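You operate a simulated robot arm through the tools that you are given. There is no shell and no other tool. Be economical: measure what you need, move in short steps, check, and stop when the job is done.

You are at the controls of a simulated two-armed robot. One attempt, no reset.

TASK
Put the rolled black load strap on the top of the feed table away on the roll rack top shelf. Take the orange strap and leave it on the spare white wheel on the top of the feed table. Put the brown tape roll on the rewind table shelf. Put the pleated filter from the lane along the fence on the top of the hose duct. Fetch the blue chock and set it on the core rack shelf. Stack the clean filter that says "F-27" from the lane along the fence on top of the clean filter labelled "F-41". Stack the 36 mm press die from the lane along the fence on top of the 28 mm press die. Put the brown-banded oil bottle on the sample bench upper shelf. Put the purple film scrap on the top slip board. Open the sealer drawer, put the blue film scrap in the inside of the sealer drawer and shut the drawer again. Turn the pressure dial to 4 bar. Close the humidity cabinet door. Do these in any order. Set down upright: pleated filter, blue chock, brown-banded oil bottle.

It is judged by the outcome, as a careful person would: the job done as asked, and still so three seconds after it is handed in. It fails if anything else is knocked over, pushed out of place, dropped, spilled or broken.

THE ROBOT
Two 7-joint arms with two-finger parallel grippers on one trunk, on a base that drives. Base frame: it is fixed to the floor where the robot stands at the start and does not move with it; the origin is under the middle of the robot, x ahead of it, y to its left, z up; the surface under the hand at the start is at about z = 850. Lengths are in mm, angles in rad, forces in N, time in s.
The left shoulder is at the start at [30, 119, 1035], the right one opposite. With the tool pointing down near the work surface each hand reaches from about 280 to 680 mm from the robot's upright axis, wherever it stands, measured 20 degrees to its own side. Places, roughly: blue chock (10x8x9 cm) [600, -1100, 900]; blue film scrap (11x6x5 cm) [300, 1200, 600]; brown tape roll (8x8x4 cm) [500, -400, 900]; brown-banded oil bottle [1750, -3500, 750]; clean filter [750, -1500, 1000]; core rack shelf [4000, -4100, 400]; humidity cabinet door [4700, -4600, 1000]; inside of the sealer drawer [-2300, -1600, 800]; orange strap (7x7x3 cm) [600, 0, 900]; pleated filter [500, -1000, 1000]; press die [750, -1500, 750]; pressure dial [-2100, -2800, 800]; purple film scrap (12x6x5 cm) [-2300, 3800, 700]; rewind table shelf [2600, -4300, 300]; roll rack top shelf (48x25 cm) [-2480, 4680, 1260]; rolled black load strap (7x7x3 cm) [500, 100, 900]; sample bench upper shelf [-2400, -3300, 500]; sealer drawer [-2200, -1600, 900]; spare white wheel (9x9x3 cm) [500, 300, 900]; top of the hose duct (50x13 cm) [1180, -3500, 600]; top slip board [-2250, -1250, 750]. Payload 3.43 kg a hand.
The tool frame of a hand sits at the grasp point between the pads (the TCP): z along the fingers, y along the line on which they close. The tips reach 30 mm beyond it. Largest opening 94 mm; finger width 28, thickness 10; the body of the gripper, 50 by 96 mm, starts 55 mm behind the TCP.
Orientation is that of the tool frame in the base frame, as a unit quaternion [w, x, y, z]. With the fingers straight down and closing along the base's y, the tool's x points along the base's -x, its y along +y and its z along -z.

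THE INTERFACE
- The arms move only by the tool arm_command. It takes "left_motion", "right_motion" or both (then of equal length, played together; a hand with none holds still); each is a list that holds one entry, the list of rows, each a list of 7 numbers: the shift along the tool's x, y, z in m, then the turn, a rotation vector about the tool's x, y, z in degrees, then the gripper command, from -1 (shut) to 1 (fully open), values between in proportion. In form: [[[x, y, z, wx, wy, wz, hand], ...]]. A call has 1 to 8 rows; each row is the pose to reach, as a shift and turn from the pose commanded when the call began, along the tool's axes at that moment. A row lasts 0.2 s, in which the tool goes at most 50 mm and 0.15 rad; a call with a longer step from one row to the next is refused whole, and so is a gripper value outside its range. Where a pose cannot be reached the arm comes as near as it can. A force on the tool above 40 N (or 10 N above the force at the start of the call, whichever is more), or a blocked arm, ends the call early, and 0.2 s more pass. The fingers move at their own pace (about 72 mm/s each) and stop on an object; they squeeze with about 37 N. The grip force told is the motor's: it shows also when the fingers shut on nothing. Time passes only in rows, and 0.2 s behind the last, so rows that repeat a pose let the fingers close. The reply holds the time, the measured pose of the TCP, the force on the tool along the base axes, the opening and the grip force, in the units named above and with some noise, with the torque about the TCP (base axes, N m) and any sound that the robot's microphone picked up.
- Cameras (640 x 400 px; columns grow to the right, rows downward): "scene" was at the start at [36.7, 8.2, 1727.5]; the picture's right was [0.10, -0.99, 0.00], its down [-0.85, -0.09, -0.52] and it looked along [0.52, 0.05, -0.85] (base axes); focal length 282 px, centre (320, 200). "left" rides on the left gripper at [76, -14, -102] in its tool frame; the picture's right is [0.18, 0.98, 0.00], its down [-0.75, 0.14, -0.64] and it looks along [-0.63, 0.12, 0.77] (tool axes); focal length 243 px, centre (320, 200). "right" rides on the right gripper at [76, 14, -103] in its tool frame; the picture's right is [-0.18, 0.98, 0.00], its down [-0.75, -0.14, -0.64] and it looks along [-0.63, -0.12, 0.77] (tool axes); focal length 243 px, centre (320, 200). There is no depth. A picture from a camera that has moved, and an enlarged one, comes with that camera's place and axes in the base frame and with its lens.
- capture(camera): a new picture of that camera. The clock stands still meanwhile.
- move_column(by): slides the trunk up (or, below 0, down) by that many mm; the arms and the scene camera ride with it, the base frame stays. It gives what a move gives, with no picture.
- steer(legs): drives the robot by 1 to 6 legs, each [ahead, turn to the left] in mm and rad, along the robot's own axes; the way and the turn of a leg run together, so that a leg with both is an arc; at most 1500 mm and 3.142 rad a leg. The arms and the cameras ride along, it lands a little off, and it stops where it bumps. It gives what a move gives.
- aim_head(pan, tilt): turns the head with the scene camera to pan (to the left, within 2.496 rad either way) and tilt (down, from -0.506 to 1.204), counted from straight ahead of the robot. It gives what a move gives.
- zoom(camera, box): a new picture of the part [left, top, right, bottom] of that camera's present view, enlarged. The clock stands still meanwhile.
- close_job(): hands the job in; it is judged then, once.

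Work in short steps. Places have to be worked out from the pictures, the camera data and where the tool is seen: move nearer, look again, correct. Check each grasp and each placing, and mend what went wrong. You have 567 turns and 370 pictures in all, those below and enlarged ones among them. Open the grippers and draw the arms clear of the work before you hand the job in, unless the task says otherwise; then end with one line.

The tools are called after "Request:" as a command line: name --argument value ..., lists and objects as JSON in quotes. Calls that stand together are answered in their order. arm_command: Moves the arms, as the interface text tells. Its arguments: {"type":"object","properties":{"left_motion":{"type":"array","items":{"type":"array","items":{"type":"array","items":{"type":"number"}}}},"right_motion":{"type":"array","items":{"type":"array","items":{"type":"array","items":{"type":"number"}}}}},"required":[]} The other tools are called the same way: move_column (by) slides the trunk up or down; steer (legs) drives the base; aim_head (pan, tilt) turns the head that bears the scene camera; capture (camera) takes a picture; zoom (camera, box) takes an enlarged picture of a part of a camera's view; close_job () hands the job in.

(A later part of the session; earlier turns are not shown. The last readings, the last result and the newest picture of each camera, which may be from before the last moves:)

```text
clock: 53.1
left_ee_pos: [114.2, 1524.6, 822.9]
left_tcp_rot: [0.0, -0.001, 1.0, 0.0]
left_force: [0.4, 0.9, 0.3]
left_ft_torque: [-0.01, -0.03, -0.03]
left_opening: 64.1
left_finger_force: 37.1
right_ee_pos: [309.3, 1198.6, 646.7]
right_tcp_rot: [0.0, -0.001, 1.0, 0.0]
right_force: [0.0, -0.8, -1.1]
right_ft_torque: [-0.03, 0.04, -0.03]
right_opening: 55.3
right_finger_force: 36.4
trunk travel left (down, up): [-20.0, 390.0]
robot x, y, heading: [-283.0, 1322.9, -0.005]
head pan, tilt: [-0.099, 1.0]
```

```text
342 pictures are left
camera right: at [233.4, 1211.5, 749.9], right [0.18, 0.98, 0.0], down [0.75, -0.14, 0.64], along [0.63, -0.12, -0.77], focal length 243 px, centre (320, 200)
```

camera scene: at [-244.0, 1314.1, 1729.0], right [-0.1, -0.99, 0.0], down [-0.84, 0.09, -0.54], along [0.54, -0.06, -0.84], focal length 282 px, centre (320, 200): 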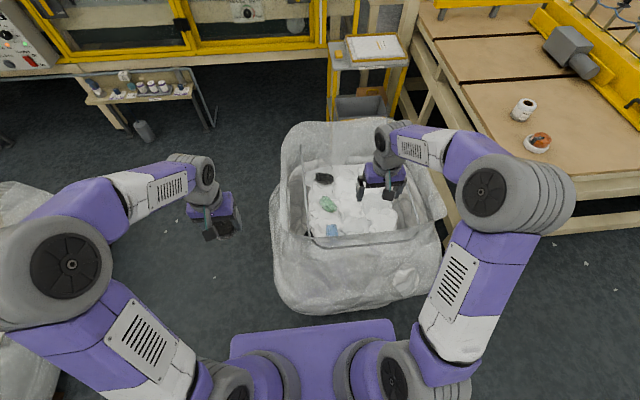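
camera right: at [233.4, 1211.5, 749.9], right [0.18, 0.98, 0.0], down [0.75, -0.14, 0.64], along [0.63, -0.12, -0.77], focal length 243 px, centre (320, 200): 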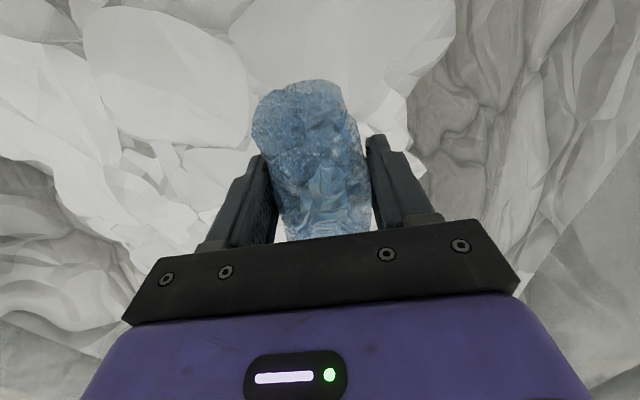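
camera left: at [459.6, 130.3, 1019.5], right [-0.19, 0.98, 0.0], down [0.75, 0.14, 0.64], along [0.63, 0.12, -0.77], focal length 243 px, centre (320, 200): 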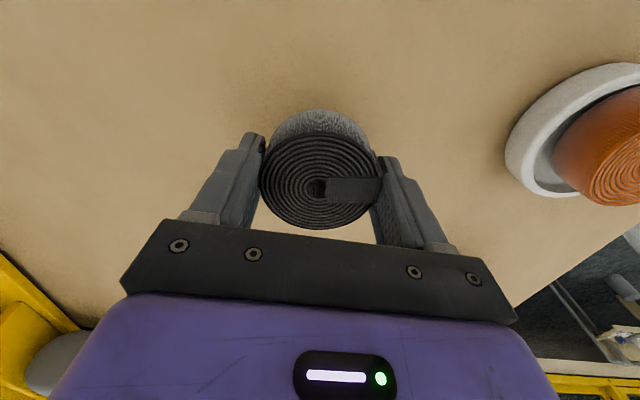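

Blue scrap held. Raise it clear of the bag and lift the trunk.

Request:
arm_command --right_motion '[[[0, 0, -0.045, 0, 0, 0, -1], [0, 0, -0.09, 0, 0, 0, -1], [0, 0, -0.135, 0, 0, 0, -1], [0, 0, -0.17, 0, 0, 0, -1]]]'

Request:
move_column --by 280

Request:
steer --legs '[[-350, 0]]'

Request:
aim_head --pan 1.6 --tilt 0.2

Request:
capture --camera "scene"

Request:
aim_head --pan 2.3 --tilt 0.2

Request:
capture --camera "scene"

```text
clock: 54.1
left_ee_pos: [114.0, 1522.3, 824.0]
left_tcp_rot: [-0.001, 0.0, 1.0, 0.0]
left_force: [-0.1, -0.2, -0.8]
left_ft_torque: [-0.02, -0.02, 0.0]
left_opening: 64.3
left_finger_force: 36.8
right_ee_pos: [308.1, 1197.1, 817.7]
right_tcp_rot: [0.0, -0.001, 1.0, 0.0]
right_force: [0.2, 0.1, 0.2]
right_ft_torque: [0.0, 0.0, -0.01]
right_opening: 55.5
right_finger_force: 37.4
trunk travel left (down, up): [-20.0, 390.0]
robot x, y, heading: [-279.0, 1318.5, -0.004]
head pan, tilt: [-0.099, 1.0]
```

```text
clock: 56.9
left_ee_pos: [112.5, 1523.5, 1103.1]
left_tcp_rot: [0.0, -0.001, 1.0, 0.0]
left_force: [-0.9, -0.8, -0.4]
left_ft_torque: [0.01, -0.01, -0.02]
left_opening: 64.3
left_finger_force: 37.0
right_ee_pos: [309.1, 1196.1, 1096.7]
right_tcp_rot: [-0.001, -0.001, 1.0, 0.001]
right_force: [-0.1, -0.3, 0.0]
right_ft_torque: [0.03, 0.0, 0.03]
right_opening: 55.4
right_finger_force: 37.0
trunk travel left (down, up): [-300.0, 110.0]
robot x, y, heading: [-282.2, 1323.9, -0.002]
head pan, tilt: [-0.099, 1.0]
```

```text
clock: 59.2
left_ee_pos: [-232.5, 1522.9, 1102.9]
left_tcp_rot: [0.0, 0.003, 1.0, 0.0]
left_force: [0.4, 0.0, -0.4]
left_ft_torque: [0.03, -0.01, 0.0]
left_opening: 64.2
left_finger_force: 36.8
right_ee_pos: [-39.8, 1193.9, 1096.4]
right_tcp_rot: [0.002, 0.002, 1.0, 0.0]
right_force: [-0.4, -0.4, 0.6]
right_ft_torque: [0.03, -0.02, 0.0]
right_opening: 55.4
right_finger_force: 36.8
trunk travel left (down, up): [-300.0, 110.0]
robot x, y, heading: [-629.4, 1321.7, -0.011]
head pan, tilt: [-0.099, 1.0]
```

```text
clock: 60.9
left_ee_pos: [-231.5, 1523.0, 1103.3]
left_tcp_rot: [0.0, 0.003, 1.0, 0.0]
left_force: [-0.4, 0.7, 0.1]
left_ft_torque: [0.03, -0.02, 0.01]
left_opening: 64.3
left_finger_force: 37.0
right_ee_pos: [-39.6, 1194.7, 1096.6]
right_tcp_rot: [0.0, 0.002, 1.0, 0.0]
right_force: [0.4, -1.0, -0.3]
right_ft_torque: [0.0, -0.01, 0.0]
right_opening: 55.6
right_finger_force: 37.1
trunk travel left (down, up): [-300.0, 110.0]
robot x, y, heading: [-628.2, 1319.6, -0.01]
head pan, tilt: [1.6, 0.201]
```

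```text
341 pictures are left
camera scene: at [-662.2, 1416.7, 1797.7], right [1.0, 0.02, 0.0], down [0.0, -0.2, -0.98], along [-0.02, 0.98, -0.2], focal length 282 px, centre (320, 200)
```

scene: 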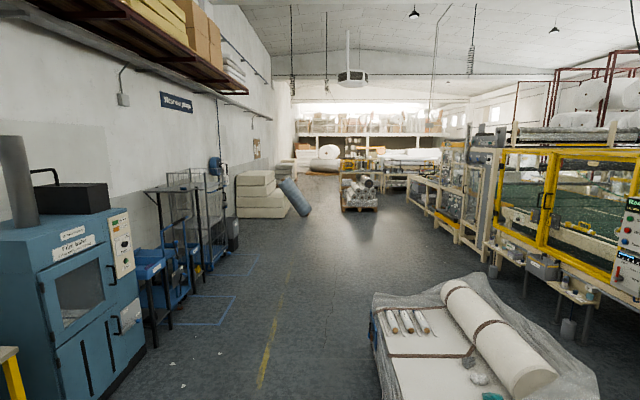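

```text
clock: 62.0
left_ee_pos: [-232.8, 1523.7, 1103.8]
left_tcp_rot: [0.0, 0.002, 1.0, 0.0]
left_force: [0.2, -0.5, -0.4]
left_ft_torque: [-0.03, 0.01, 0.01]
left_opening: 64.4
left_finger_force: 37.1
right_ee_pos: [-39.5, 1193.8, 1096.7]
right_tcp_rot: [0.0, 0.002, 1.0, 0.0]
right_force: [0.3, -0.5, -0.7]
right_ft_torque: [0.02, 0.0, 0.0]
right_opening: 55.7
right_finger_force: 36.6
trunk travel left (down, up): [-300.0, 110.0]
robot x, y, heading: [-629.0, 1319.0, -0.013]
head pan, tilt: [2.3, 0.201]
```

```text
340 pictures are left
camera scene: at [-721.8, 1393.6, 1797.8], right [0.75, 0.66, 0.0], down [0.13, -0.15, -0.98], along [-0.65, 0.74, -0.2], focal length 282 px, centre (320, 200)
```

scene: 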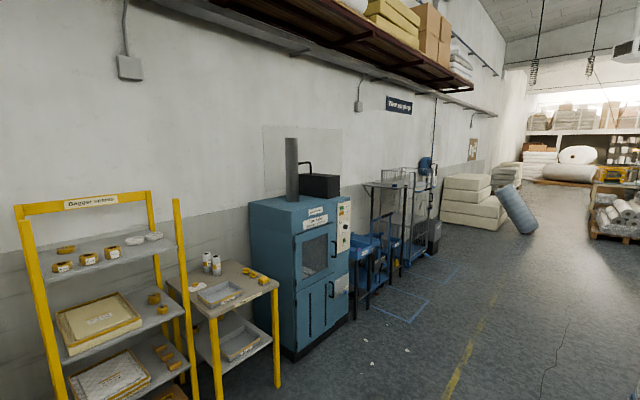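

Both carried items secure. Driving to the far-left corner near the roll rack and blue bins (purple scrap), ending facing −x.

Request:
steer --legs '[[0, 1.837], [1334, 0], [1334, 0], [0, 1.317]]'

Request:
aim_head --pan 0.1 --tilt 0.5

Request:
capture --camera "scene"

Request:
aim_head --pan -0.7 --tilt 0.4

Request:
capture --camera "scene"

```text
clock: 82.7
left_ee_pos: [-1718.6, 3664.5, 1104.0]
left_tcp_rot: [0.0, 1.0, 0.028, -0.001]
left_force: [-0.4, -0.1, -0.5]
left_ft_torque: [0.0, -0.03, 0.02]
left_opening: 64.1
left_finger_force: 37.5
right_ee_pos: [-1930.5, 3980.3, 1096.9]
right_tcp_rot: [0.0, 1.0, 0.029, 0.0]
right_force: [0.1, -0.4, -0.2]
right_ft_torque: [-0.03, -0.02, -0.01]
right_opening: 55.2
right_finger_force: 37.4
trunk travel left (down, up): [-300.0, 110.0]
robot x, y, heading: [-1334.1, 3885.3, -3.086]
head pan, tilt: [2.3, 0.201]
```

```text
clock: 84.7
left_ee_pos: [-1717.7, 3665.5, 1102.3]
left_tcp_rot: [0.0, 1.0, 0.028, 0.0]
left_force: [0.4, -0.7, 0.1]
left_ft_torque: [-0.01, -0.01, 0.01]
left_opening: 64.5
left_finger_force: 37.2
right_ee_pos: [-1929.6, 3980.1, 1097.1]
right_tcp_rot: [0.0, 1.0, 0.029, 0.001]
right_force: [0.2, 0.1, -0.2]
right_ft_torque: [0.0, -0.01, 0.0]
right_opening: 55.3
right_finger_force: 37.9
trunk travel left (down, up): [-300.0, 110.0]
robot x, y, heading: [-1336.2, 3895.3, -3.09]
head pan, tilt: [0.099, 0.499]
```

```text
339 pictures are left
camera scene: at [-1396.0, 3878.8, 1770.1], right [-0.15, 0.99, 0.0], down [0.47, 0.07, -0.88], along [-0.87, -0.13, -0.48], focal length 282 px, centre (320, 200)
```

scene: 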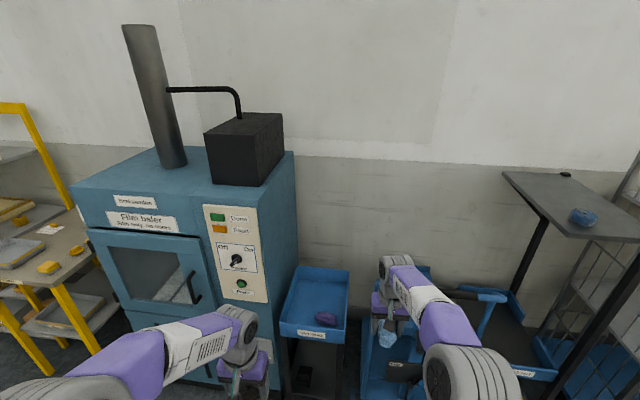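

```text
clock: 85.8
left_ee_pos: [-1718.6, 3664.4, 1103.2]
left_tcp_rot: [0.0, 1.0, 0.027, 0.0]
left_force: [-0.6, -0.1, -0.7]
left_ft_torque: [0.03, 0.01, -0.02]
left_opening: 64.0
left_finger_force: 37.0
right_ee_pos: [-1931.2, 3980.4, 1096.7]
right_tcp_rot: [0.0, 1.0, 0.03, 0.0]
right_force: [0.3, -0.2, 0.1]
right_ft_torque: [0.01, 0.01, 0.0]
right_opening: 54.9
right_finger_force: 36.7
trunk travel left (down, up): [-300.0, 110.0]
robot x, y, heading: [-1336.4, 3890.5, -3.088]
head pan, tilt: [-0.7, 0.4]
```

```text
338 pictures are left
camera scene: at [-1380.1, 3948.4, 1779.2], right [0.6, 0.8, 0.0], down [0.31, -0.23, -0.92], along [-0.74, 0.56, -0.39], focal length 282 px, centre (320, 200)
```

scene: 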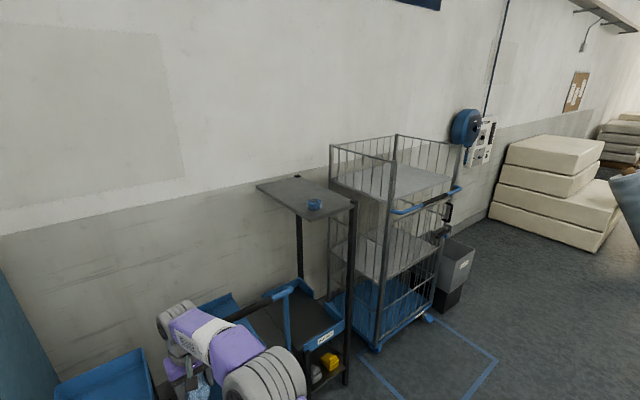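

The roll rack's top shelf spans about x −2720…−2240, y 4540…4790; a blue roll sits near [-2306,4616]. I'll retract the right hand, raise the trunk, and drive to stand in front of the shelf.

Request:
arm_command --right_motion '[[[0.04, 0, -0.02, 0, 0, 0, -1], [0.08, 0, -0.04, 0, 0, 0, -1], [0.12, 0, -0.06, 0, 0, 0, -1], [0.16, 0, -0.08, 0, 0, 0, -1]]]'

Request:
steer --legs '[[0, -1.329], [909, 0], [0, 1.276]]'

Request:
move_column --by 110

Request:
aim_head --pan 0.0 --tilt 0.6

Request:
capture --camera "scene"

```text
clock: 86.8
left_ee_pos: [-1717.4, 3665.8, 1103.0]
left_tcp_rot: [0.0, 1.0, 0.028, -0.001]
left_force: [-0.3, -0.2, -0.6]
left_ft_torque: [0.01, 0.02, -0.01]
left_opening: 64.0
left_finger_force: 36.7
right_ee_pos: [-1767.5, 3990.8, 1177.7]
right_tcp_rot: [0.0, 1.0, 0.029, -0.001]
right_force: [0.6, 0.1, 0.5]
right_ft_torque: [0.02, -0.01, 0.03]
right_opening: 55.3
right_finger_force: 37.4
trunk travel left (down, up): [-300.0, 110.0]
robot x, y, heading: [-1336.0, 3890.5, -3.088]
head pan, tilt: [-0.7, 0.4]
```

```text
clock: 98.0
left_ee_pos: [-1987.5, 4539.4, 1103.7]
left_tcp_rot: [0.0, 1.0, 0.008, -0.001]
left_force: [-0.5, -0.1, 0.0]
left_ft_torque: [-0.01, -0.01, 0.0]
left_opening: 64.0
left_finger_force: 37.0
right_ee_pos: [-2025.3, 4866.3, 1177.7]
right_tcp_rot: [0.0, 1.0, 0.009, 0.001]
right_force: [0.5, -0.3, -0.2]
right_ft_torque: [0.01, -0.01, 0.0]
right_opening: 54.9
right_finger_force: 36.7
trunk travel left (down, up): [-300.0, 110.0]
robot x, y, heading: [-1593.7, 4747.0, -3.128]
head pan, tilt: [-0.7, 0.4]
```

```text
clock: 99.5
left_ee_pos: [-1987.2, 4539.8, 1212.3]
left_tcp_rot: [0.0, 1.0, 0.008, 0.0]
left_force: [-1.0, -1.1, -0.6]
left_ft_torque: [-0.01, -0.01, -0.01]
left_opening: 64.0
left_finger_force: 37.0
right_ee_pos: [-2024.9, 4866.3, 1285.9]
right_tcp_rot: [0.0, 1.0, 0.009, 0.0]
right_force: [0.4, -0.7, -1.0]
right_ft_torque: [-0.02, 0.01, -0.01]
right_opening: 54.8
right_finger_force: 36.9
trunk travel left (down, up): [-410.0, 0.0]
robot x, y, heading: [-1596.3, 4745.6, -3.128]
head pan, tilt: [-0.7, 0.4]
```

```text
clock: 100.5
left_ee_pos: [-1988.1, 4540.8, 1213.1]
left_tcp_rot: [-0.001, 1.0, 0.008, 0.0]
left_force: [-0.8, 0.0, 0.6]
left_ft_torque: [-0.02, 0.04, 0.0]
left_opening: 64.2
left_finger_force: 36.8
right_ee_pos: [-2024.5, 4867.7, 1286.7]
right_tcp_rot: [0.0, 1.0, 0.009, 0.0]
right_force: [0.1, 0.6, -0.3]
right_ft_torque: [-0.01, -0.01, 0.0]
right_opening: 54.7
right_finger_force: 37.4
trunk travel left (down, up): [-410.0, 0.0]
robot x, y, heading: [-1597.7, 4748.6, -3.136]
head pan, tilt: [0.0, 0.6]
```

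```text
337 pictures are left
camera scene: at [-1655.0, 4749.9, 1871.0], right [-0.01, 1.0, 0.0], down [0.56, 0.01, -0.83], along [-0.83, -0.01, -0.56], focal length 282 px, centre (320, 200)
```

scene: 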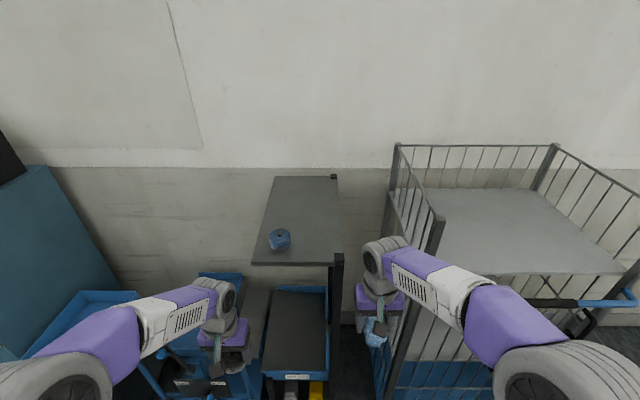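

Shelf front edge is at x≈−2228; blue roll at [-2313,4614]; I'll place at about [-2420,4705]. Raise the left hand above shelf height and pull the right hand in, then drive ahead 250.

Request:
arm_command --left_motion '[[[0, 0, -0.045, 0, 0, 0, -1], [0, 0, -0.09, 0, 0, 0, -1], [0, 0, -0.135, 0, 0, 0, -1], [0, -0.03, -0.16, 0, 0, 0, -1]]]' --right_motion '[[[0.03, -0.02, 0, 0, 0, 0, -1], [0.06, -0.04, 0, 0, 0, 0, -1], [0.09, -0.05, 0, 0, 0, 0, -1], [0.1, -0.05, 0, 0, 0, 0, -1]]]'

Request:
capture --camera "left"

```text
clock: 101.5
left_ee_pos: [-1987.1, 4573.9, 1373.3]
left_tcp_rot: [0.0, 1.0, 0.008, 0.0]
left_force: [0.4, 0.7, -1.3]
left_ft_torque: [-0.05, 0.05, -0.01]
left_opening: 63.9
left_finger_force: 37.1
right_ee_pos: [-1925.0, 4919.3, 1285.6]
right_tcp_rot: [0.001, 1.0, 0.008, -0.001]
right_force: [0.5, 0.1, -0.8]
right_ft_torque: [-0.03, -0.02, 0.0]
right_opening: 54.6
right_finger_force: 37.0
trunk travel left (down, up): [-410.0, 0.0]
robot x, y, heading: [-1599.5, 4749.2, -3.127]
head pan, tilt: [0.0, 0.6]
```

```text
336 pictures are left
camera left: at [-1911.4, 4589.2, 1476.4], right [0.2, -0.98, 0.0], down [-0.75, -0.15, 0.64], along [-0.63, -0.13, -0.77], focal length 243 px, centre (320, 200)
```

left: 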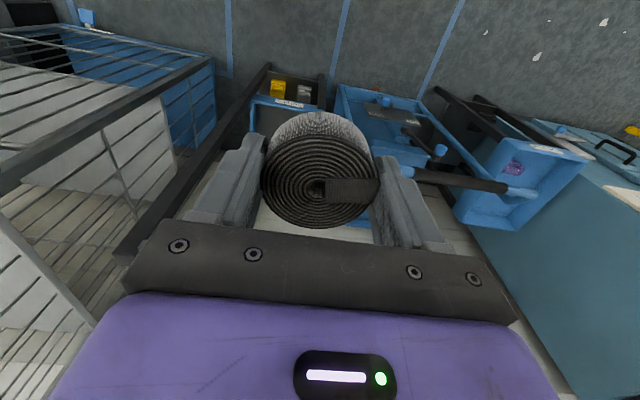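

Left hand is above shelf height (1373). Drive ahead 250 and check.

Request:
steer --legs '[[250, -0.012]]'

Request:
capture --camera "left"

Request:
capture --camera "scene"

```text
clock: 103.3
left_ee_pos: [-2235.4, 4575.0, 1372.9]
left_tcp_rot: [0.001, 1.0, 0.0, 0.0]
left_force: [0.0, 0.0, -1.1]
left_ft_torque: [0.03, -0.01, 0.01]
left_opening: 64.0
left_finger_force: 36.2
right_ee_pos: [-2169.4, 4920.6, 1286.2]
right_tcp_rot: [-0.001, 1.0, 0.002, 0.0]
right_force: [-0.4, 0.3, 0.7]
right_ft_torque: [-0.02, 0.03, 0.02]
right_opening: 54.6
right_finger_force: 37.4
trunk travel left (down, up): [-410.0, 0.0]
robot x, y, heading: [-1837.3, 4749.3, 3.138]
head pan, tilt: [0.0, 0.6]
```

```text
335 pictures are left
camera left: at [-2159.1, 4590.6, 1475.9], right [0.19, -0.98, 0.0], down [-0.75, -0.14, 0.64], along [-0.63, -0.12, -0.77], focal length 243 px, centre (320, 200)
```

left: 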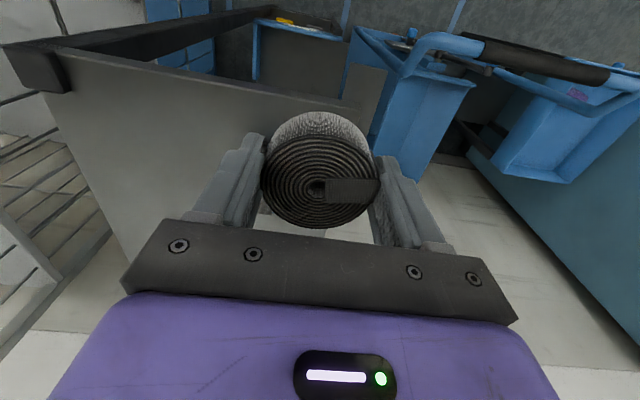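

```text
334 pictures are left
camera scene: at [-1900.0, 4749.3, 1871.1], right [0.0, 1.0, 0.0], down [0.56, 0.0, -0.83], along [-0.83, 0.0, -0.56], focal length 282 px, centre (320, 200)
```

scene: 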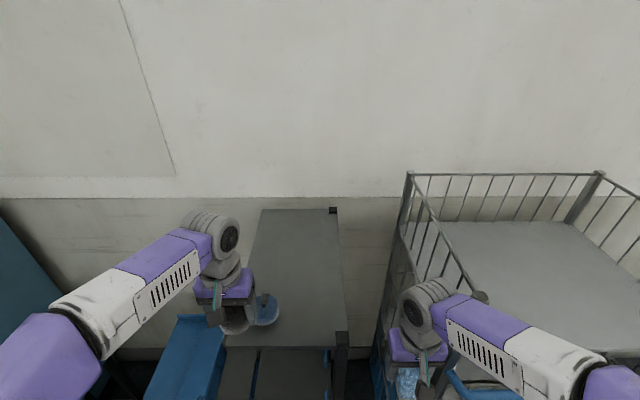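

Moving the hand over the shelf to [-2420,4705], well above the blue roll.

Request:
arm_command --left_motion '[[[-0.03, -0.025, -0.01, 0, 0, 0, -1], [-0.06, -0.05, -0.01, 0, 0, 0, -1], [-0.09, -0.075, -0.01, 0, 0, 0, -1], [-0.12, -0.1, -0.01, 0, 0, 0, -1], [-0.155, -0.125, 0, 0, 0, 0, -1], [-0.185, -0.13, 0.01, 0, 0, 0, -1]]]'

Request:
capture --camera "left"

Request:
capture --camera "scene"

```text
clock: 104.8
left_ee_pos: [-2416.1, 4706.7, 1363.3]
left_tcp_rot: [0.002, 1.0, 0.001, 0.002]
left_force: [-0.2, -0.1, -0.6]
left_ft_torque: [0.0, 0.01, -0.02]
left_opening: 64.4
left_finger_force: 37.4
left hand out of reach, approached as far as the arm can: row 6
right_ee_pos: [-2171.2, 4921.9, 1286.3]
right_tcp_rot: [0.0, 1.0, 0.002, 0.0]
right_force: [0.3, 0.0, -1.2]
right_ft_torque: [-0.01, 0.01, 0.02]
right_opening: 54.3
right_finger_force: 36.7
trunk travel left (down, up): [-410.0, 0.0]
robot x, y, heading: [-1838.7, 4751.6, 3.14]
head pan, tilt: [0.0, 0.6]
```

```text
333 pictures are left
camera left: at [-2340.2, 4720.8, 1465.5], right [0.19, -0.98, 0.0], down [-0.76, -0.14, 0.64], along [-0.63, -0.12, -0.77], focal length 243 px, centre (320, 200)
```

left: 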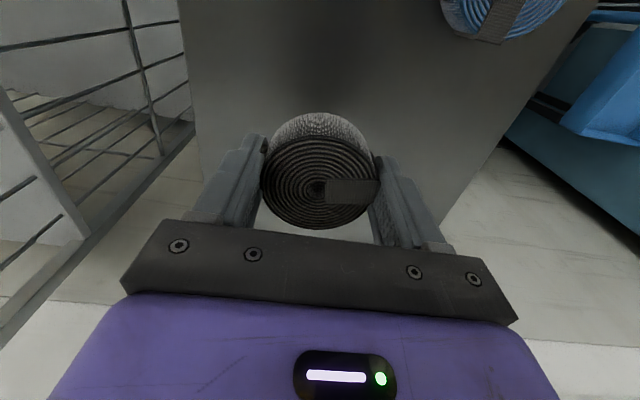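

```text
332 pictures are left
camera scene: at [-1902.5, 4749.8, 1870.9], right [0.0, 1.0, 0.0], down [0.57, 0.0, -0.82], along [-0.82, 0.0, -0.57], focal length 282 px, centre (320, 200)
```

scene: 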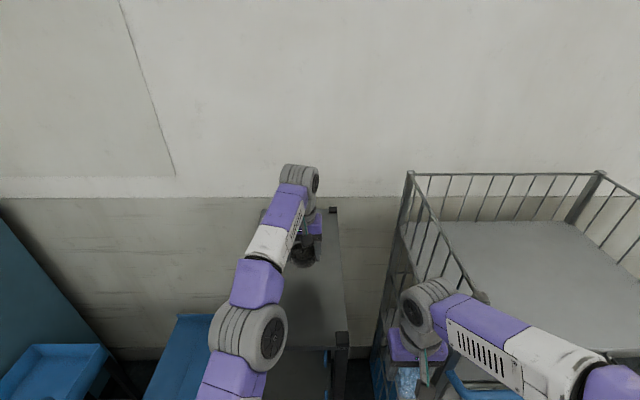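

Just at the reach limit; come back 15 mm and lower to 1305.

Request:
arm_command --left_motion '[[[0.015, 0, 0.02, 0, 0, 0, -1], [0.015, 0, 0.04, 0, 0, 0, -1], [0.015, 0, 0.057, 0, 0, 0, -1]]]'

Request:
arm_command --left_motion '[[[0, 0, 0.003, 0, 0, 0, -1], [0, 0, 0.006, 0, 0, 0, -1], [0, 0, 0.009, 0, 0, 0, -1], [0, 0, 0.012, 0, 0, 0, -1], [0, 0, 0.015, 0, 0, 0, -1]]]'

Request:
capture --camera "scene"

```text
clock: 105.5
left_ee_pos: [-2399.5, 4705.8, 1306.5]
left_tcp_rot: [0.0, 1.0, 0.001, -0.001]
left_force: [-0.2, -0.3, 0.4]
left_ft_torque: [-0.03, 0.01, 0.01]
left_opening: 63.8
left_finger_force: 37.4
right_ee_pos: [-2170.1, 4920.7, 1285.0]
right_tcp_rot: [0.001, 1.0, 0.001, -0.001]
right_force: [-0.3, -0.6, -0.6]
right_ft_torque: [-0.03, -0.01, -0.02]
right_opening: 54.6
right_finger_force: 37.0
trunk travel left (down, up): [-410.0, 0.0]
robot x, y, heading: [-1843.9, 4748.1, 3.139]
head pan, tilt: [0.0, 0.6]
```

```text
clock: 106.8
left_ee_pos: [-2398.5, 4706.1, 1293.7]
left_tcp_rot: [-0.003, 1.0, 0.002, -0.005]
left_force: [-7.1, 0.4, 32.5]
left_ft_torque: [-0.29, 0.08, -0.06]
left_opening: 63.8
left_finger_force: 36.6
right_ee_pos: [-2169.4, 4922.1, 1287.0]
right_tcp_rot: [0.0, 1.0, 0.001, -0.001]
right_force: [-0.3, 0.3, 0.4]
right_ft_torque: [-0.01, 0.01, 0.01]
right_opening: 54.7
right_finger_force: 36.9
trunk travel left (down, up): [-410.0, 0.0]
robot x, y, heading: [-1840.8, 4746.5, 3.139]
head pan, tilt: [0.0, 0.6]
```

```text
331 pictures are left
camera scene: at [-1898.8, 4749.8, 1871.5], right [0.0, 1.0, 0.0], down [0.56, 0.0, -0.83], along [-0.83, 0.0, -0.56], focal length 282 px, centre (320, 200)
```

scene: 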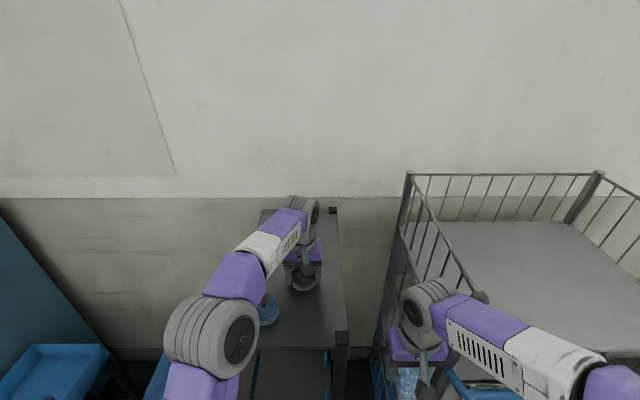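

Contact felt on the shelf (32 N). Ease up, open, lift straight up.

Request:
arm_command --left_motion '[[[0, 0, -0.003, 0, 0, 0, -1], [0, 0, -0.003, 0, 0, 0, 1], [0, 0, -0.003, 0, 0, 0, 1], [0, 0, -0.003, 0, 0, 0, 1], [0, 0, -0.04, 0, 0, 0, 1], [0, 0, -0.08, 0, 0, 0, 1]]]'

Request:
capture --camera "left"

```text
clock: 108.2
left_ee_pos: [-2400.0, 4706.7, 1369.5]
left_tcp_rot: [0.0, 1.0, 0.001, 0.001]
left_force: [-0.3, 0.9, 0.8]
left_ft_torque: [0.0, 0.02, -0.01]
left_opening: 93.9
left_finger_force: 0.1
right_ee_pos: [-2170.1, 4922.6, 1286.5]
right_tcp_rot: [0.001, 1.0, 0.001, 0.0]
right_force: [-0.3, 0.2, -0.8]
right_ft_torque: [0.01, -0.03, 0.04]
right_opening: 54.8
right_finger_force: 36.9
trunk travel left (down, up): [-410.0, 0.0]
robot x, y, heading: [-1839.5, 4748.6, 3.143]
head pan, tilt: [0.0, 0.6]
```

```text
330 pictures are left
camera left: at [-2323.5, 4722.3, 1472.8], right [0.19, -0.98, 0.0], down [-0.75, -0.14, 0.64], along [-0.63, -0.12, -0.77], focal length 243 px, centre (320, 200)
```

left: 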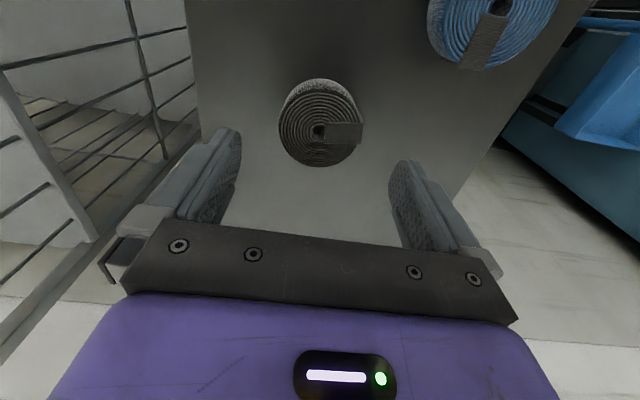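

Strap is placed. Retract the left hand along the reverse path, back off, and go to the purple scrap's tray.

Request:
arm_command --left_motion '[[[0.03, 0.01, -0.01, 0, 0, 0, 1], [0.07, 0.03, -0.01, 0, 0, 0, 1], [0.11, 0.05, -0.01, 0, 0, 0, 1], [0.15, 0.08, -0.01, 0, 0, 0, 1], [0.185, 0.1, -0.01, 0, 0, 0, 1]]]'

Request:
steer --legs '[[-400, 0]]'

Request:
capture --camera "scene"

```text
clock: 109.3
left_ee_pos: [-2213.1, 4605.2, 1380.0]
left_tcp_rot: [-0.001, 1.0, 0.001, -0.001]
left_force: [0.0, 0.0, 0.3]
left_ft_torque: [0.01, 0.0, -0.01]
left_opening: 94.0
left_finger_force: 0.1
right_ee_pos: [-2169.2, 4920.3, 1285.9]
right_tcp_rot: [0.0, 1.0, 0.002, -0.001]
right_force: [-0.1, -0.2, -0.5]
right_ft_torque: [0.0, 0.03, 0.03]
right_opening: 54.3
right_finger_force: 37.2
trunk travel left (down, up): [-410.0, 0.0]
robot x, y, heading: [-1839.5, 4747.5, 3.139]
head pan, tilt: [0.0, 0.6]
```

```text
clock: 111.9
left_ee_pos: [-1811.6, 4603.8, 1379.9]
left_tcp_rot: [-0.001, 1.0, 0.002, 0.001]
left_force: [-0.4, 1.2, 0.2]
left_ft_torque: [0.02, -0.02, 0.02]
left_opening: 93.9
left_finger_force: 0.1
right_ee_pos: [-1769.4, 4920.3, 1285.9]
right_tcp_rot: [0.0, 1.0, 0.003, 0.0]
right_force: [-0.7, 0.1, -0.5]
right_ft_torque: [-0.02, 0.0, 0.0]
right_opening: 54.8
right_finger_force: 36.9
trunk travel left (down, up): [-410.0, 0.0]
robot x, y, heading: [-1437.6, 4752.0, -3.143]
head pan, tilt: [0.0, 0.6]
```

```text
329 pictures are left
camera scene: at [-1498.6, 4749.0, 1871.0], right [0.0, 1.0, 0.0], down [0.57, 0.0, -0.82], along [-0.82, 0.0, -0.57], focal length 282 px, centre (320, 200)
```

scene: 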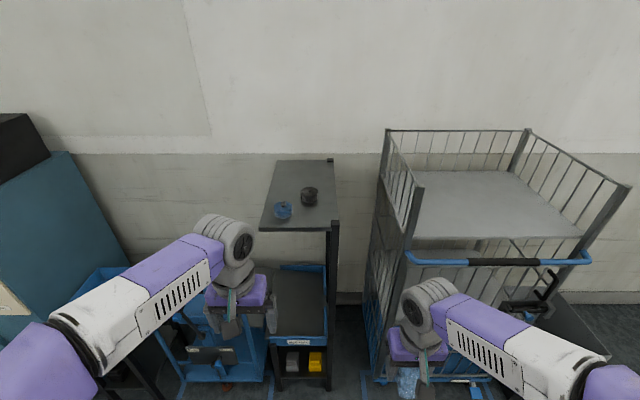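

Strap on the shelf beside the blue roll, good. Driving to face the small blue tray with the purple scrap.

Request:
steer --legs '[[0, 1.571], [830, 0], [0, -1.571]]'

Request:
move_column --by -110

Request:
aim_head --pan 0.1 --tilt 0.75

Request:
capture --camera "scene"

```text
clock: 124.0
left_ee_pos: [-1806.0, 3759.5, 1380.1]
left_tcp_rot: [-0.001, 1.0, 0.008, -0.001]
left_force: [0.4, -0.8, 0.4]
left_ft_torque: [-0.01, 0.02, -0.03]
left_opening: 93.9
left_finger_force: 0.1
right_ee_pos: [-1766.6, 4075.4, 1286.0]
right_tcp_rot: [0.0, 1.0, 0.007, 0.001]
right_force: [-0.2, 0.3, -1.5]
right_ft_torque: [0.03, 0.0, 0.04]
right_opening: 54.3
right_finger_force: 37.0
trunk travel left (down, up): [-410.0, 0.0]
robot x, y, heading: [-1436.7, 3903.5, -3.131]
head pan, tilt: [0.0, 0.6]
```

```text
clock: 125.4
left_ee_pos: [-1807.1, 3759.6, 1270.4]
left_tcp_rot: [0.0, 1.0, 0.007, 0.0]
left_force: [0.2, -0.7, -1.2]
left_ft_torque: [0.02, 0.01, 0.0]
left_opening: 94.1
left_finger_force: 0.0
right_ee_pos: [-1765.4, 4076.3, 1176.8]
right_tcp_rot: [0.0, 1.0, 0.008, -0.001]
right_force: [0.8, 0.1, -1.7]
right_ft_torque: [-0.01, 0.01, 0.0]
right_opening: 54.6
right_finger_force: 36.7
trunk travel left (down, up): [-300.0, 110.0]
robot x, y, heading: [-1436.0, 3906.0, -3.129]
head pan, tilt: [0.0, 0.6]
```

```text
clock: 126.1
left_ee_pos: [-1805.9, 3759.9, 1270.1]
left_tcp_rot: [-0.001, 1.0, 0.006, 0.0]
left_force: [-1.0, -0.1, 0.9]
left_ft_torque: [0.0, 0.0, 0.02]
left_opening: 94.0
left_finger_force: 0.2
right_ee_pos: [-1765.9, 4075.9, 1175.8]
right_tcp_rot: [0.0, 1.0, 0.008, -0.001]
right_force: [0.2, 0.4, -1.0]
right_ft_torque: [0.02, 0.03, 0.02]
right_opening: 54.5
right_finger_force: 37.1
trunk travel left (down, up): [-300.0, 110.0]
robot x, y, heading: [-1435.5, 3909.2, -3.13]
head pan, tilt: [0.099, 0.75]
```

```text
328 pictures are left
camera scene: at [-1488.2, 3899.2, 1748.2], right [-0.11, 0.99, 0.0], down [0.68, 0.07, -0.73], along [-0.73, -0.08, -0.68], focal length 282 px, centre (320, 200)
```

scene: 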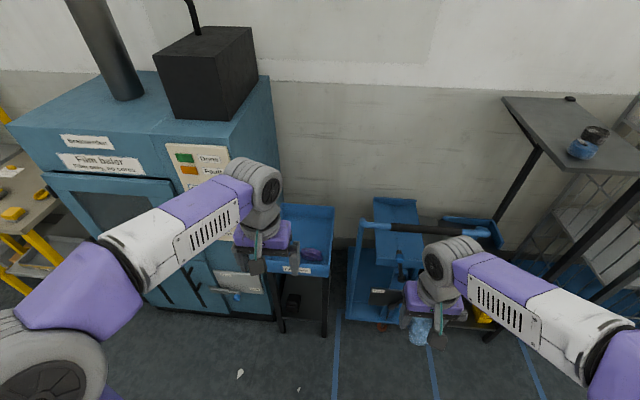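

Purple scrap at ≈[-2237,3780,720]; tray stand's front is about x=−2178. Driving ahead 290 and looking with the left camera.

Request:
steer --legs '[[290, -0.011]]'

Request:
arm_command --left_motion '[[[-0.01, 0, 0.045, 0, 0, 0, 1], [-0.02, 0, 0.09, 0, 0, 0, 1], [-0.03, 0, 0.13, 0, 0, 0, 1], [-0.04, 0, 0.17, 0, 0, 0, 1]]]'

Request:
capture --camera "left"

Request:
aim_head --pan 0.1 --tilt 1.0

Request:
capture --camera "scene"

```text
clock: 128.1
left_ee_pos: [-2092.5, 3761.6, 1269.8]
left_tcp_rot: [-0.001, 1.0, 0.003, 0.001]
left_force: [0.0, -0.1, -0.4]
left_ft_torque: [-0.03, 0.0, -0.04]
left_opening: 93.7
left_finger_force: 0.1
right_ee_pos: [-2049.0, 4078.2, 1176.1]
right_tcp_rot: [0.001, 1.0, 0.002, 0.0]
right_force: [-0.4, -0.3, 0.0]
right_ft_torque: [0.0, 0.01, 0.01]
right_opening: 54.4
right_finger_force: 36.9
trunk travel left (down, up): [-300.0, 110.0]
robot x, y, heading: [-1717.5, 3909.5, -3.144]
head pan, tilt: [0.099, 0.75]
```

```text
clock: 129.1
left_ee_pos: [-2133.3, 3761.0, 1098.3]
left_tcp_rot: [-0.001, 1.0, 0.002, 0.0]
left_force: [-1.3, -0.1, 0.1]
left_ft_torque: [0.0, -0.02, 0.01]
left_opening: 94.0
left_finger_force: 0.0
right_ee_pos: [-2049.5, 4078.7, 1175.3]
right_tcp_rot: [0.001, 1.0, 0.003, 0.0]
right_force: [-0.3, -0.4, -1.1]
right_ft_torque: [0.01, -0.04, -0.03]
right_opening: 54.4
right_finger_force: 37.6
trunk travel left (down, up): [-300.0, 110.0]
robot x, y, heading: [-1722.3, 3905.6, -3.141]
head pan, tilt: [0.099, 0.75]
```

```text
327 pictures are left
camera left: at [-2057.3, 3776.4, 1201.5], right [0.19, -0.98, 0.0], down [-0.75, -0.14, 0.64], along [-0.63, -0.12, -0.77], focal length 243 px, centre (320, 200)
```

left: 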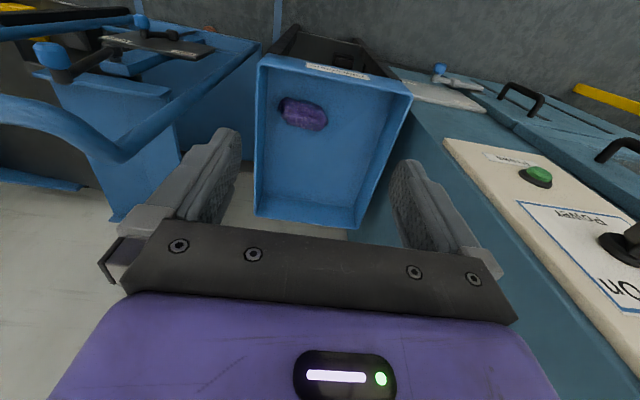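

```text
clock: 129.8
left_ee_pos: [-2132.3, 3760.8, 1099.8]
left_tcp_rot: [0.0, 1.0, 0.003, 0.0]
left_force: [-0.4, 0.0, -0.4]
left_ft_torque: [0.02, -0.01, 0.01]
left_opening: 94.0
left_finger_force: 0.0
right_ee_pos: [-2049.9, 4076.7, 1175.9]
right_tcp_rot: [0.0, 1.0, 0.003, -0.001]
right_force: [0.4, 0.1, -0.4]
right_ft_torque: [0.0, 0.02, 0.04]
right_opening: 54.7
right_finger_force: 36.4
trunk travel left (down, up): [-300.0, 110.0]
robot x, y, heading: [-1719.9, 3903.2, -3.14]
head pan, tilt: [0.099, 1.0]
```

```text
326 pictures are left
camera scene: at [-1760.5, 3899.4, 1729.0], right [-0.1, 0.99, 0.0], down [0.84, 0.08, -0.54], along [-0.54, -0.05, -0.84], focal length 282 px, centre (320, 200)
```

scene: 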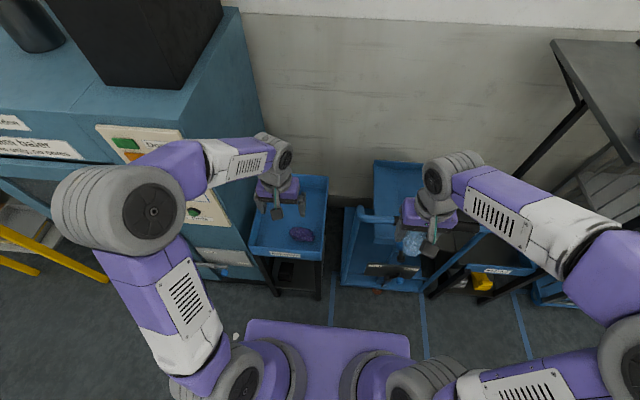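

Purple scrap at [-2238,3776,~718] with its long axis along y, so I'll rotate the left gripper 90° to close along x while moving above it.

Request:
arm_command --left_motion '[[[-0.02, -0.003, 0, 0, 0, 8.4, 1], [-0.04, -0.006, 0, 0, 0, 16.8, 1], [-0.06, -0.01, 0, 0, 0, 25.2, 1], [-0.08, -0.013, 0, 0, 0, 33.6, 1], [-0.1, -0.015, 0, 0, 0, 42, 1], [-0.105, -0.015, 0, 0, 0, 50.4, 1], [-0.105, -0.015, 0, 0, 0, 58.8, 1], [-0.105, -0.015, 0, 0, 0, 67.2, 1]]]'

Request:
arm_command --left_motion '[[[0, 0, 0, 0, 0, 8.4, 1], [0, 0, 0, 0, 0, 16.8, 1], [0, 0, 0, 0, 0, 22.8, 1]]]'

Request:
capture --camera "left"

```text
clock: 131.6
left_ee_pos: [-2238.3, 3774.5, 1099.4]
left_tcp_rot: [0.0, 0.833, -0.553, 0.0]
left_force: [-0.3, -0.7, -0.2]
left_ft_torque: [-0.01, 0.01, 0.01]
left_opening: 93.9
left_finger_force: 0.1
right_ee_pos: [-2049.5, 4078.1, 1176.0]
right_tcp_rot: [0.0, 1.0, 0.003, -0.001]
right_force: [0.2, 0.6, -1.3]
right_ft_torque: [-0.01, 0.03, 0.0]
right_opening: 54.2
right_finger_force: 36.8
trunk travel left (down, up): [-300.0, 110.0]
robot x, y, heading: [-1725.1, 3903.5, -3.139]
head pan, tilt: [0.099, 1.0]
```

```text
clock: 132.4
left_ee_pos: [-2237.9, 3774.9, 1100.0]
left_tcp_rot: [0.0, 0.708, -0.706, 0.0]
left_force: [0.0, -0.1, -0.1]
left_ft_torque: [0.02, 0.01, -0.01]
left_opening: 93.9
left_finger_force: 0.0
right_ee_pos: [-2048.4, 4077.2, 1175.7]
right_tcp_rot: [0.0, 1.0, 0.002, 0.0]
right_force: [-0.2, 0.4, -0.2]
right_ft_torque: [-0.01, 0.03, 0.01]
right_opening: 54.4
right_finger_force: 37.1
trunk travel left (down, up): [-300.0, 110.0]
robot x, y, heading: [-1720.6, 3906.8, -3.139]
head pan, tilt: [0.099, 1.0]
```

```text
325 pictures are left
camera left: at [-2223.1, 3699.3, 1202.3], right [-0.98, -0.19, 0.0], down [-0.14, 0.75, 0.64], along [-0.12, 0.63, -0.77], focal length 243 px, centre (320, 200)
```

left: 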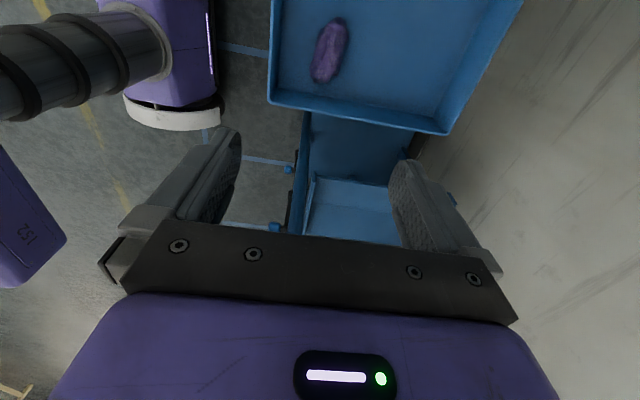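

Scrap estimated at [-2246,3770]. Lower the trunk 180 mm and recheck.

Request:
move_column --by -180

Request:
capture --camera "left"

```text
clock: 134.4
left_ee_pos: [-2237.4, 3776.4, 921.3]
left_tcp_rot: [-0.001, 0.709, -0.705, 0.0]
left_force: [-0.6, 0.1, -0.2]
left_ft_torque: [-0.03, -0.02, 0.01]
left_opening: 94.3
left_finger_force: 0.0
right_ee_pos: [-2050.0, 4077.3, 996.1]
right_tcp_rot: [0.0, 1.0, 0.003, -0.001]
right_force: [-0.9, 0.4, 0.1]
right_ft_torque: [-0.02, 0.0, 0.01]
right_opening: 54.1
right_finger_force: 36.6
trunk travel left (down, up): [-120.0, 290.0]
robot x, y, heading: [-1719.3, 3904.1, -3.144]
head pan, tilt: [0.099, 1.0]
```

```text
324 pictures are left
camera left: at [-2222.9, 3699.5, 1022.6], right [-0.98, -0.19, 0.0], down [-0.14, 0.75, 0.64], along [-0.12, 0.63, -0.77], focal length 243 px, centre (320, 200)
```

left: 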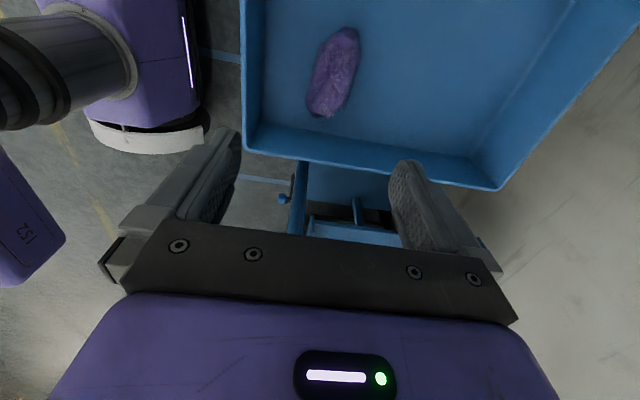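

Target refined to [-2250,3767] with ~8° tilt. Move over and down to z≈800.

Request:
arm_command --left_motion '[[[0.009, 0.0125, 0.03, 0, 0, 8, 1], [0.009, 0.0125, 0.07, 0, 0, 8, 1], [0.009, 0.0125, 0.115, 0, 0, 8, 1]]]'

Request:
capture --camera "left"

```text
clock: 135.2
left_ee_pos: [-2251.1, 3766.2, 803.1]
left_tcp_rot: [0.0, -0.657, 0.754, 0.0]
left_force: [-0.6, -0.7, 0.0]
left_ft_torque: [0.04, -0.03, 0.0]
left_opening: 93.9
left_finger_force: 0.1
right_ee_pos: [-2049.8, 4076.4, 996.3]
right_tcp_rot: [0.0, 1.0, 0.003, 0.0]
right_force: [-0.2, -0.6, 0.0]
right_ft_torque: [-0.01, -0.02, 0.0]
right_opening: 54.7
right_finger_force: 36.7
trunk travel left (down, up): [-120.0, 290.0]
robot x, y, heading: [-1717.0, 3902.2, -3.138]
head pan, tilt: [0.099, 1.0]
```

```text
323 pictures are left
camera left: at [-2248.0, 3688.7, 905.8], right [-1.0, -0.05, 0.0], down [-0.04, 0.77, 0.64], along [-0.03, 0.64, -0.77], focal length 243 px, centre (320, 200)
```

left: 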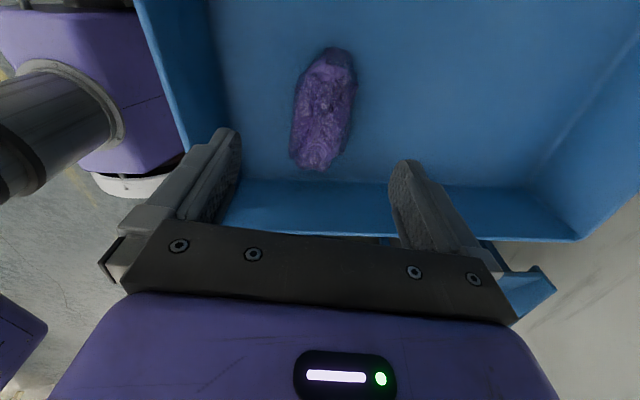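

Well centred; descend slowly until near the tray floor and close.

Request:
arm_command --left_motion '[[[0.003, 0.003, 0.04, 0, 0, 0, 1], [0.003, 0.003, 0.07, 0, 0, 0, 1], [0.003, 0.003, 0.082, 0, 0, 0, 1], [0.003, 0.003, 0.088, 0, 0, 0, 1], [0.003, 0.003, 0.094, 0, 0, 0, 1]]]'

Request:
capture --camera "left"

```text
clock: 136.4
left_ee_pos: [-2253.0, 3762.5, 710.1]
left_tcp_rot: [0.0, -0.658, 0.753, 0.0]
left_force: [-0.3, 0.6, 0.6]
left_ft_torque: [0.03, 0.01, 0.03]
left_opening: 94.0
left_finger_force: 0.2
right_ee_pos: [-2050.3, 4078.4, 995.5]
right_tcp_rot: [-0.001, 1.0, 0.003, -0.001]
right_force: [-0.1, -0.3, 0.1]
right_ft_torque: [0.01, 0.01, -0.03]
right_opening: 54.3
right_finger_force: 37.3
trunk travel left (down, up): [-120.0, 290.0]
robot x, y, heading: [-1714.9, 3903.3, -3.141]
head pan, tilt: [0.099, 1.0]
```

```text
322 pictures are left
camera left: at [-2249.2, 3686.9, 812.3], right [-1.0, -0.05, 0.0], down [-0.04, 0.77, 0.64], along [-0.03, 0.64, -0.77], focal length 243 px, centre (320, 200)
```

left: 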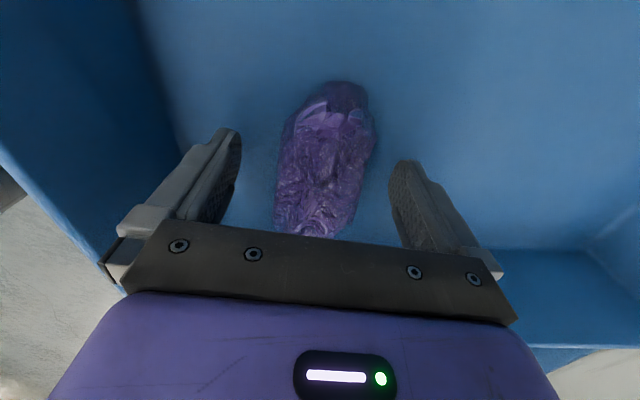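

Go down a few more mm (force-limited), then close.

Request:
arm_command --left_motion '[[[0.004, 0, 0.004, 0, 0, 0, 1], [0.004, 0, 0.008, 0, 0, 0, 1], [0.004, 0, 0.012, 0, 0, 0, 1]]]'

```text
clock: 137.2
left_ee_pos: [-2254.8, 3760.3, 698.0]
left_tcp_rot: [-0.001, -0.658, 0.753, 0.0]
left_force: [-1.0, 0.0, -0.4]
left_ft_torque: [0.01, -0.02, 0.02]
left_opening: 94.2
left_finger_force: 0.2
right_ee_pos: [-2049.4, 4077.1, 995.7]
right_tcp_rot: [0.0, 1.0, 0.003, -0.001]
right_force: [0.5, -0.5, -0.4]
right_ft_torque: [0.0, -0.03, -0.01]
right_opening: 54.0
right_finger_force: 37.4
trunk travel left (down, up): [-120.0, 290.0]
robot x, y, heading: [-1721.5, 3904.1, -3.141]
head pan, tilt: [0.099, 1.0]
```

No contact yet; continue in small steps.

Request:
arm_command --left_motion '[[[0, 0, 0.004, 0, 0, 0, 1], [0, 0, 0.008, 0, 0, 0, 1], [0, 0, 0.012, 0, 0, 0, 1], [0, 0, 0.016, 0, 0, 0, 1]]]'

Request:
capture --camera "left"

```text
clock: 137.9
left_ee_pos: [-2253.9, 3759.4, 695.9]
left_tcp_rot: [-0.002, -0.658, 0.753, -0.001]
left_force: [8.9, -1.5, 19.9]
left_ft_torque: [0.08, -1.32, -0.13]
left_opening: 93.7
left_finger_force: 0.1
right_ee_pos: [-2047.5, 4076.7, 996.7]
right_tcp_rot: [0.0, 1.0, 0.003, -0.002]
right_force: [-0.4, -0.3, 0.5]
right_ft_torque: [0.0, -0.02, -0.04]
right_opening: 54.4
right_finger_force: 36.4
trunk travel left (down, up): [-120.0, 290.0]
robot x, y, heading: [-1719.7, 3905.6, -3.137]
head pan, tilt: [0.099, 1.0]
stopped in row 3 (left hand): the force on the tool passed its limit at 46 N (the readings are from after the stop); the commanded pose is now the measured one
```

```text
321 pictures are left
camera left: at [-2249.6, 3682.9, 799.0], right [-1.0, -0.05, 0.0], down [-0.04, 0.77, 0.64], along [-0.03, 0.64, -0.77], focal length 243 px, centre (320, 200)
```

left: 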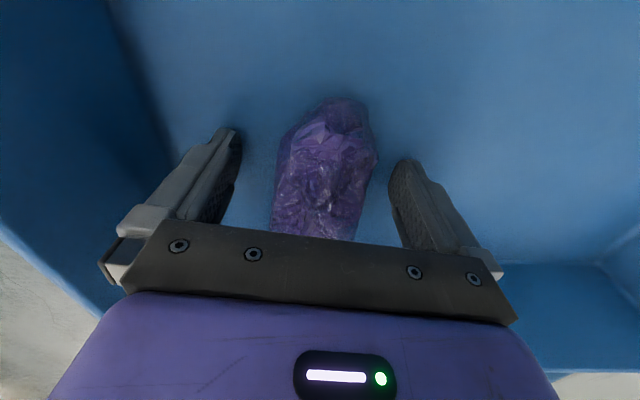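

Contact (floor or wall). Ease up 3 mm and close on the scrap.

Request:
arm_command --left_motion '[[[0, 0, -0.003, 0, 0, 0, 0.3], [0, 0, -0.003, 0, 0, 0, -1], [0, 0, -0.003, 0, 0, 0, -1], [0, 0, -0.003, 0, 0, 0, -1], [0, 0, -0.003, 0, 0, 0, -1], [0, 0, -0.04, 0, 0, 0, -1], [0, 0, -0.08, 0, 0, 0, -1], [0, 0, -0.125, 0, 0, 0, -1]]]'

Request:
capture --camera "left"

```text
clock: 139.7
left_ee_pos: [-2256.6, 3759.4, 818.2]
left_tcp_rot: [-0.001, -0.657, 0.754, 0.0]
left_force: [-0.3, 0.7, 0.3]
left_ft_torque: [-0.03, 0.02, -0.02]
left_opening: 52.9
left_finger_force: 37.0
right_ee_pos: [-2049.0, 4077.7, 995.5]
right_tcp_rot: [0.0, 1.0, 0.002, -0.001]
right_force: [-0.4, -0.4, -0.4]
right_ft_torque: [0.02, 0.02, 0.02]
right_opening: 53.8
right_finger_force: 37.4
trunk travel left (down, up): [-120.0, 290.0]
robot x, y, heading: [-1720.2, 3904.4, -3.142]
head pan, tilt: [0.099, 1.0]
```

```text
320 pictures are left
camera left: at [-2252.5, 3682.4, 921.6], right [-1.0, -0.05, 0.0], down [-0.04, 0.77, 0.64], along [-0.03, 0.64, -0.77], focal length 243 px, centre (320, 200)
```

left: 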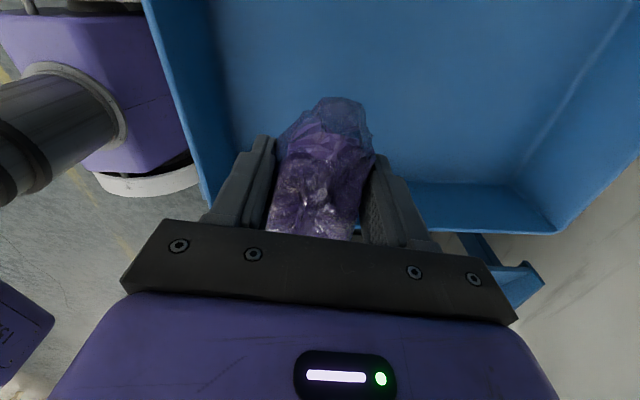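

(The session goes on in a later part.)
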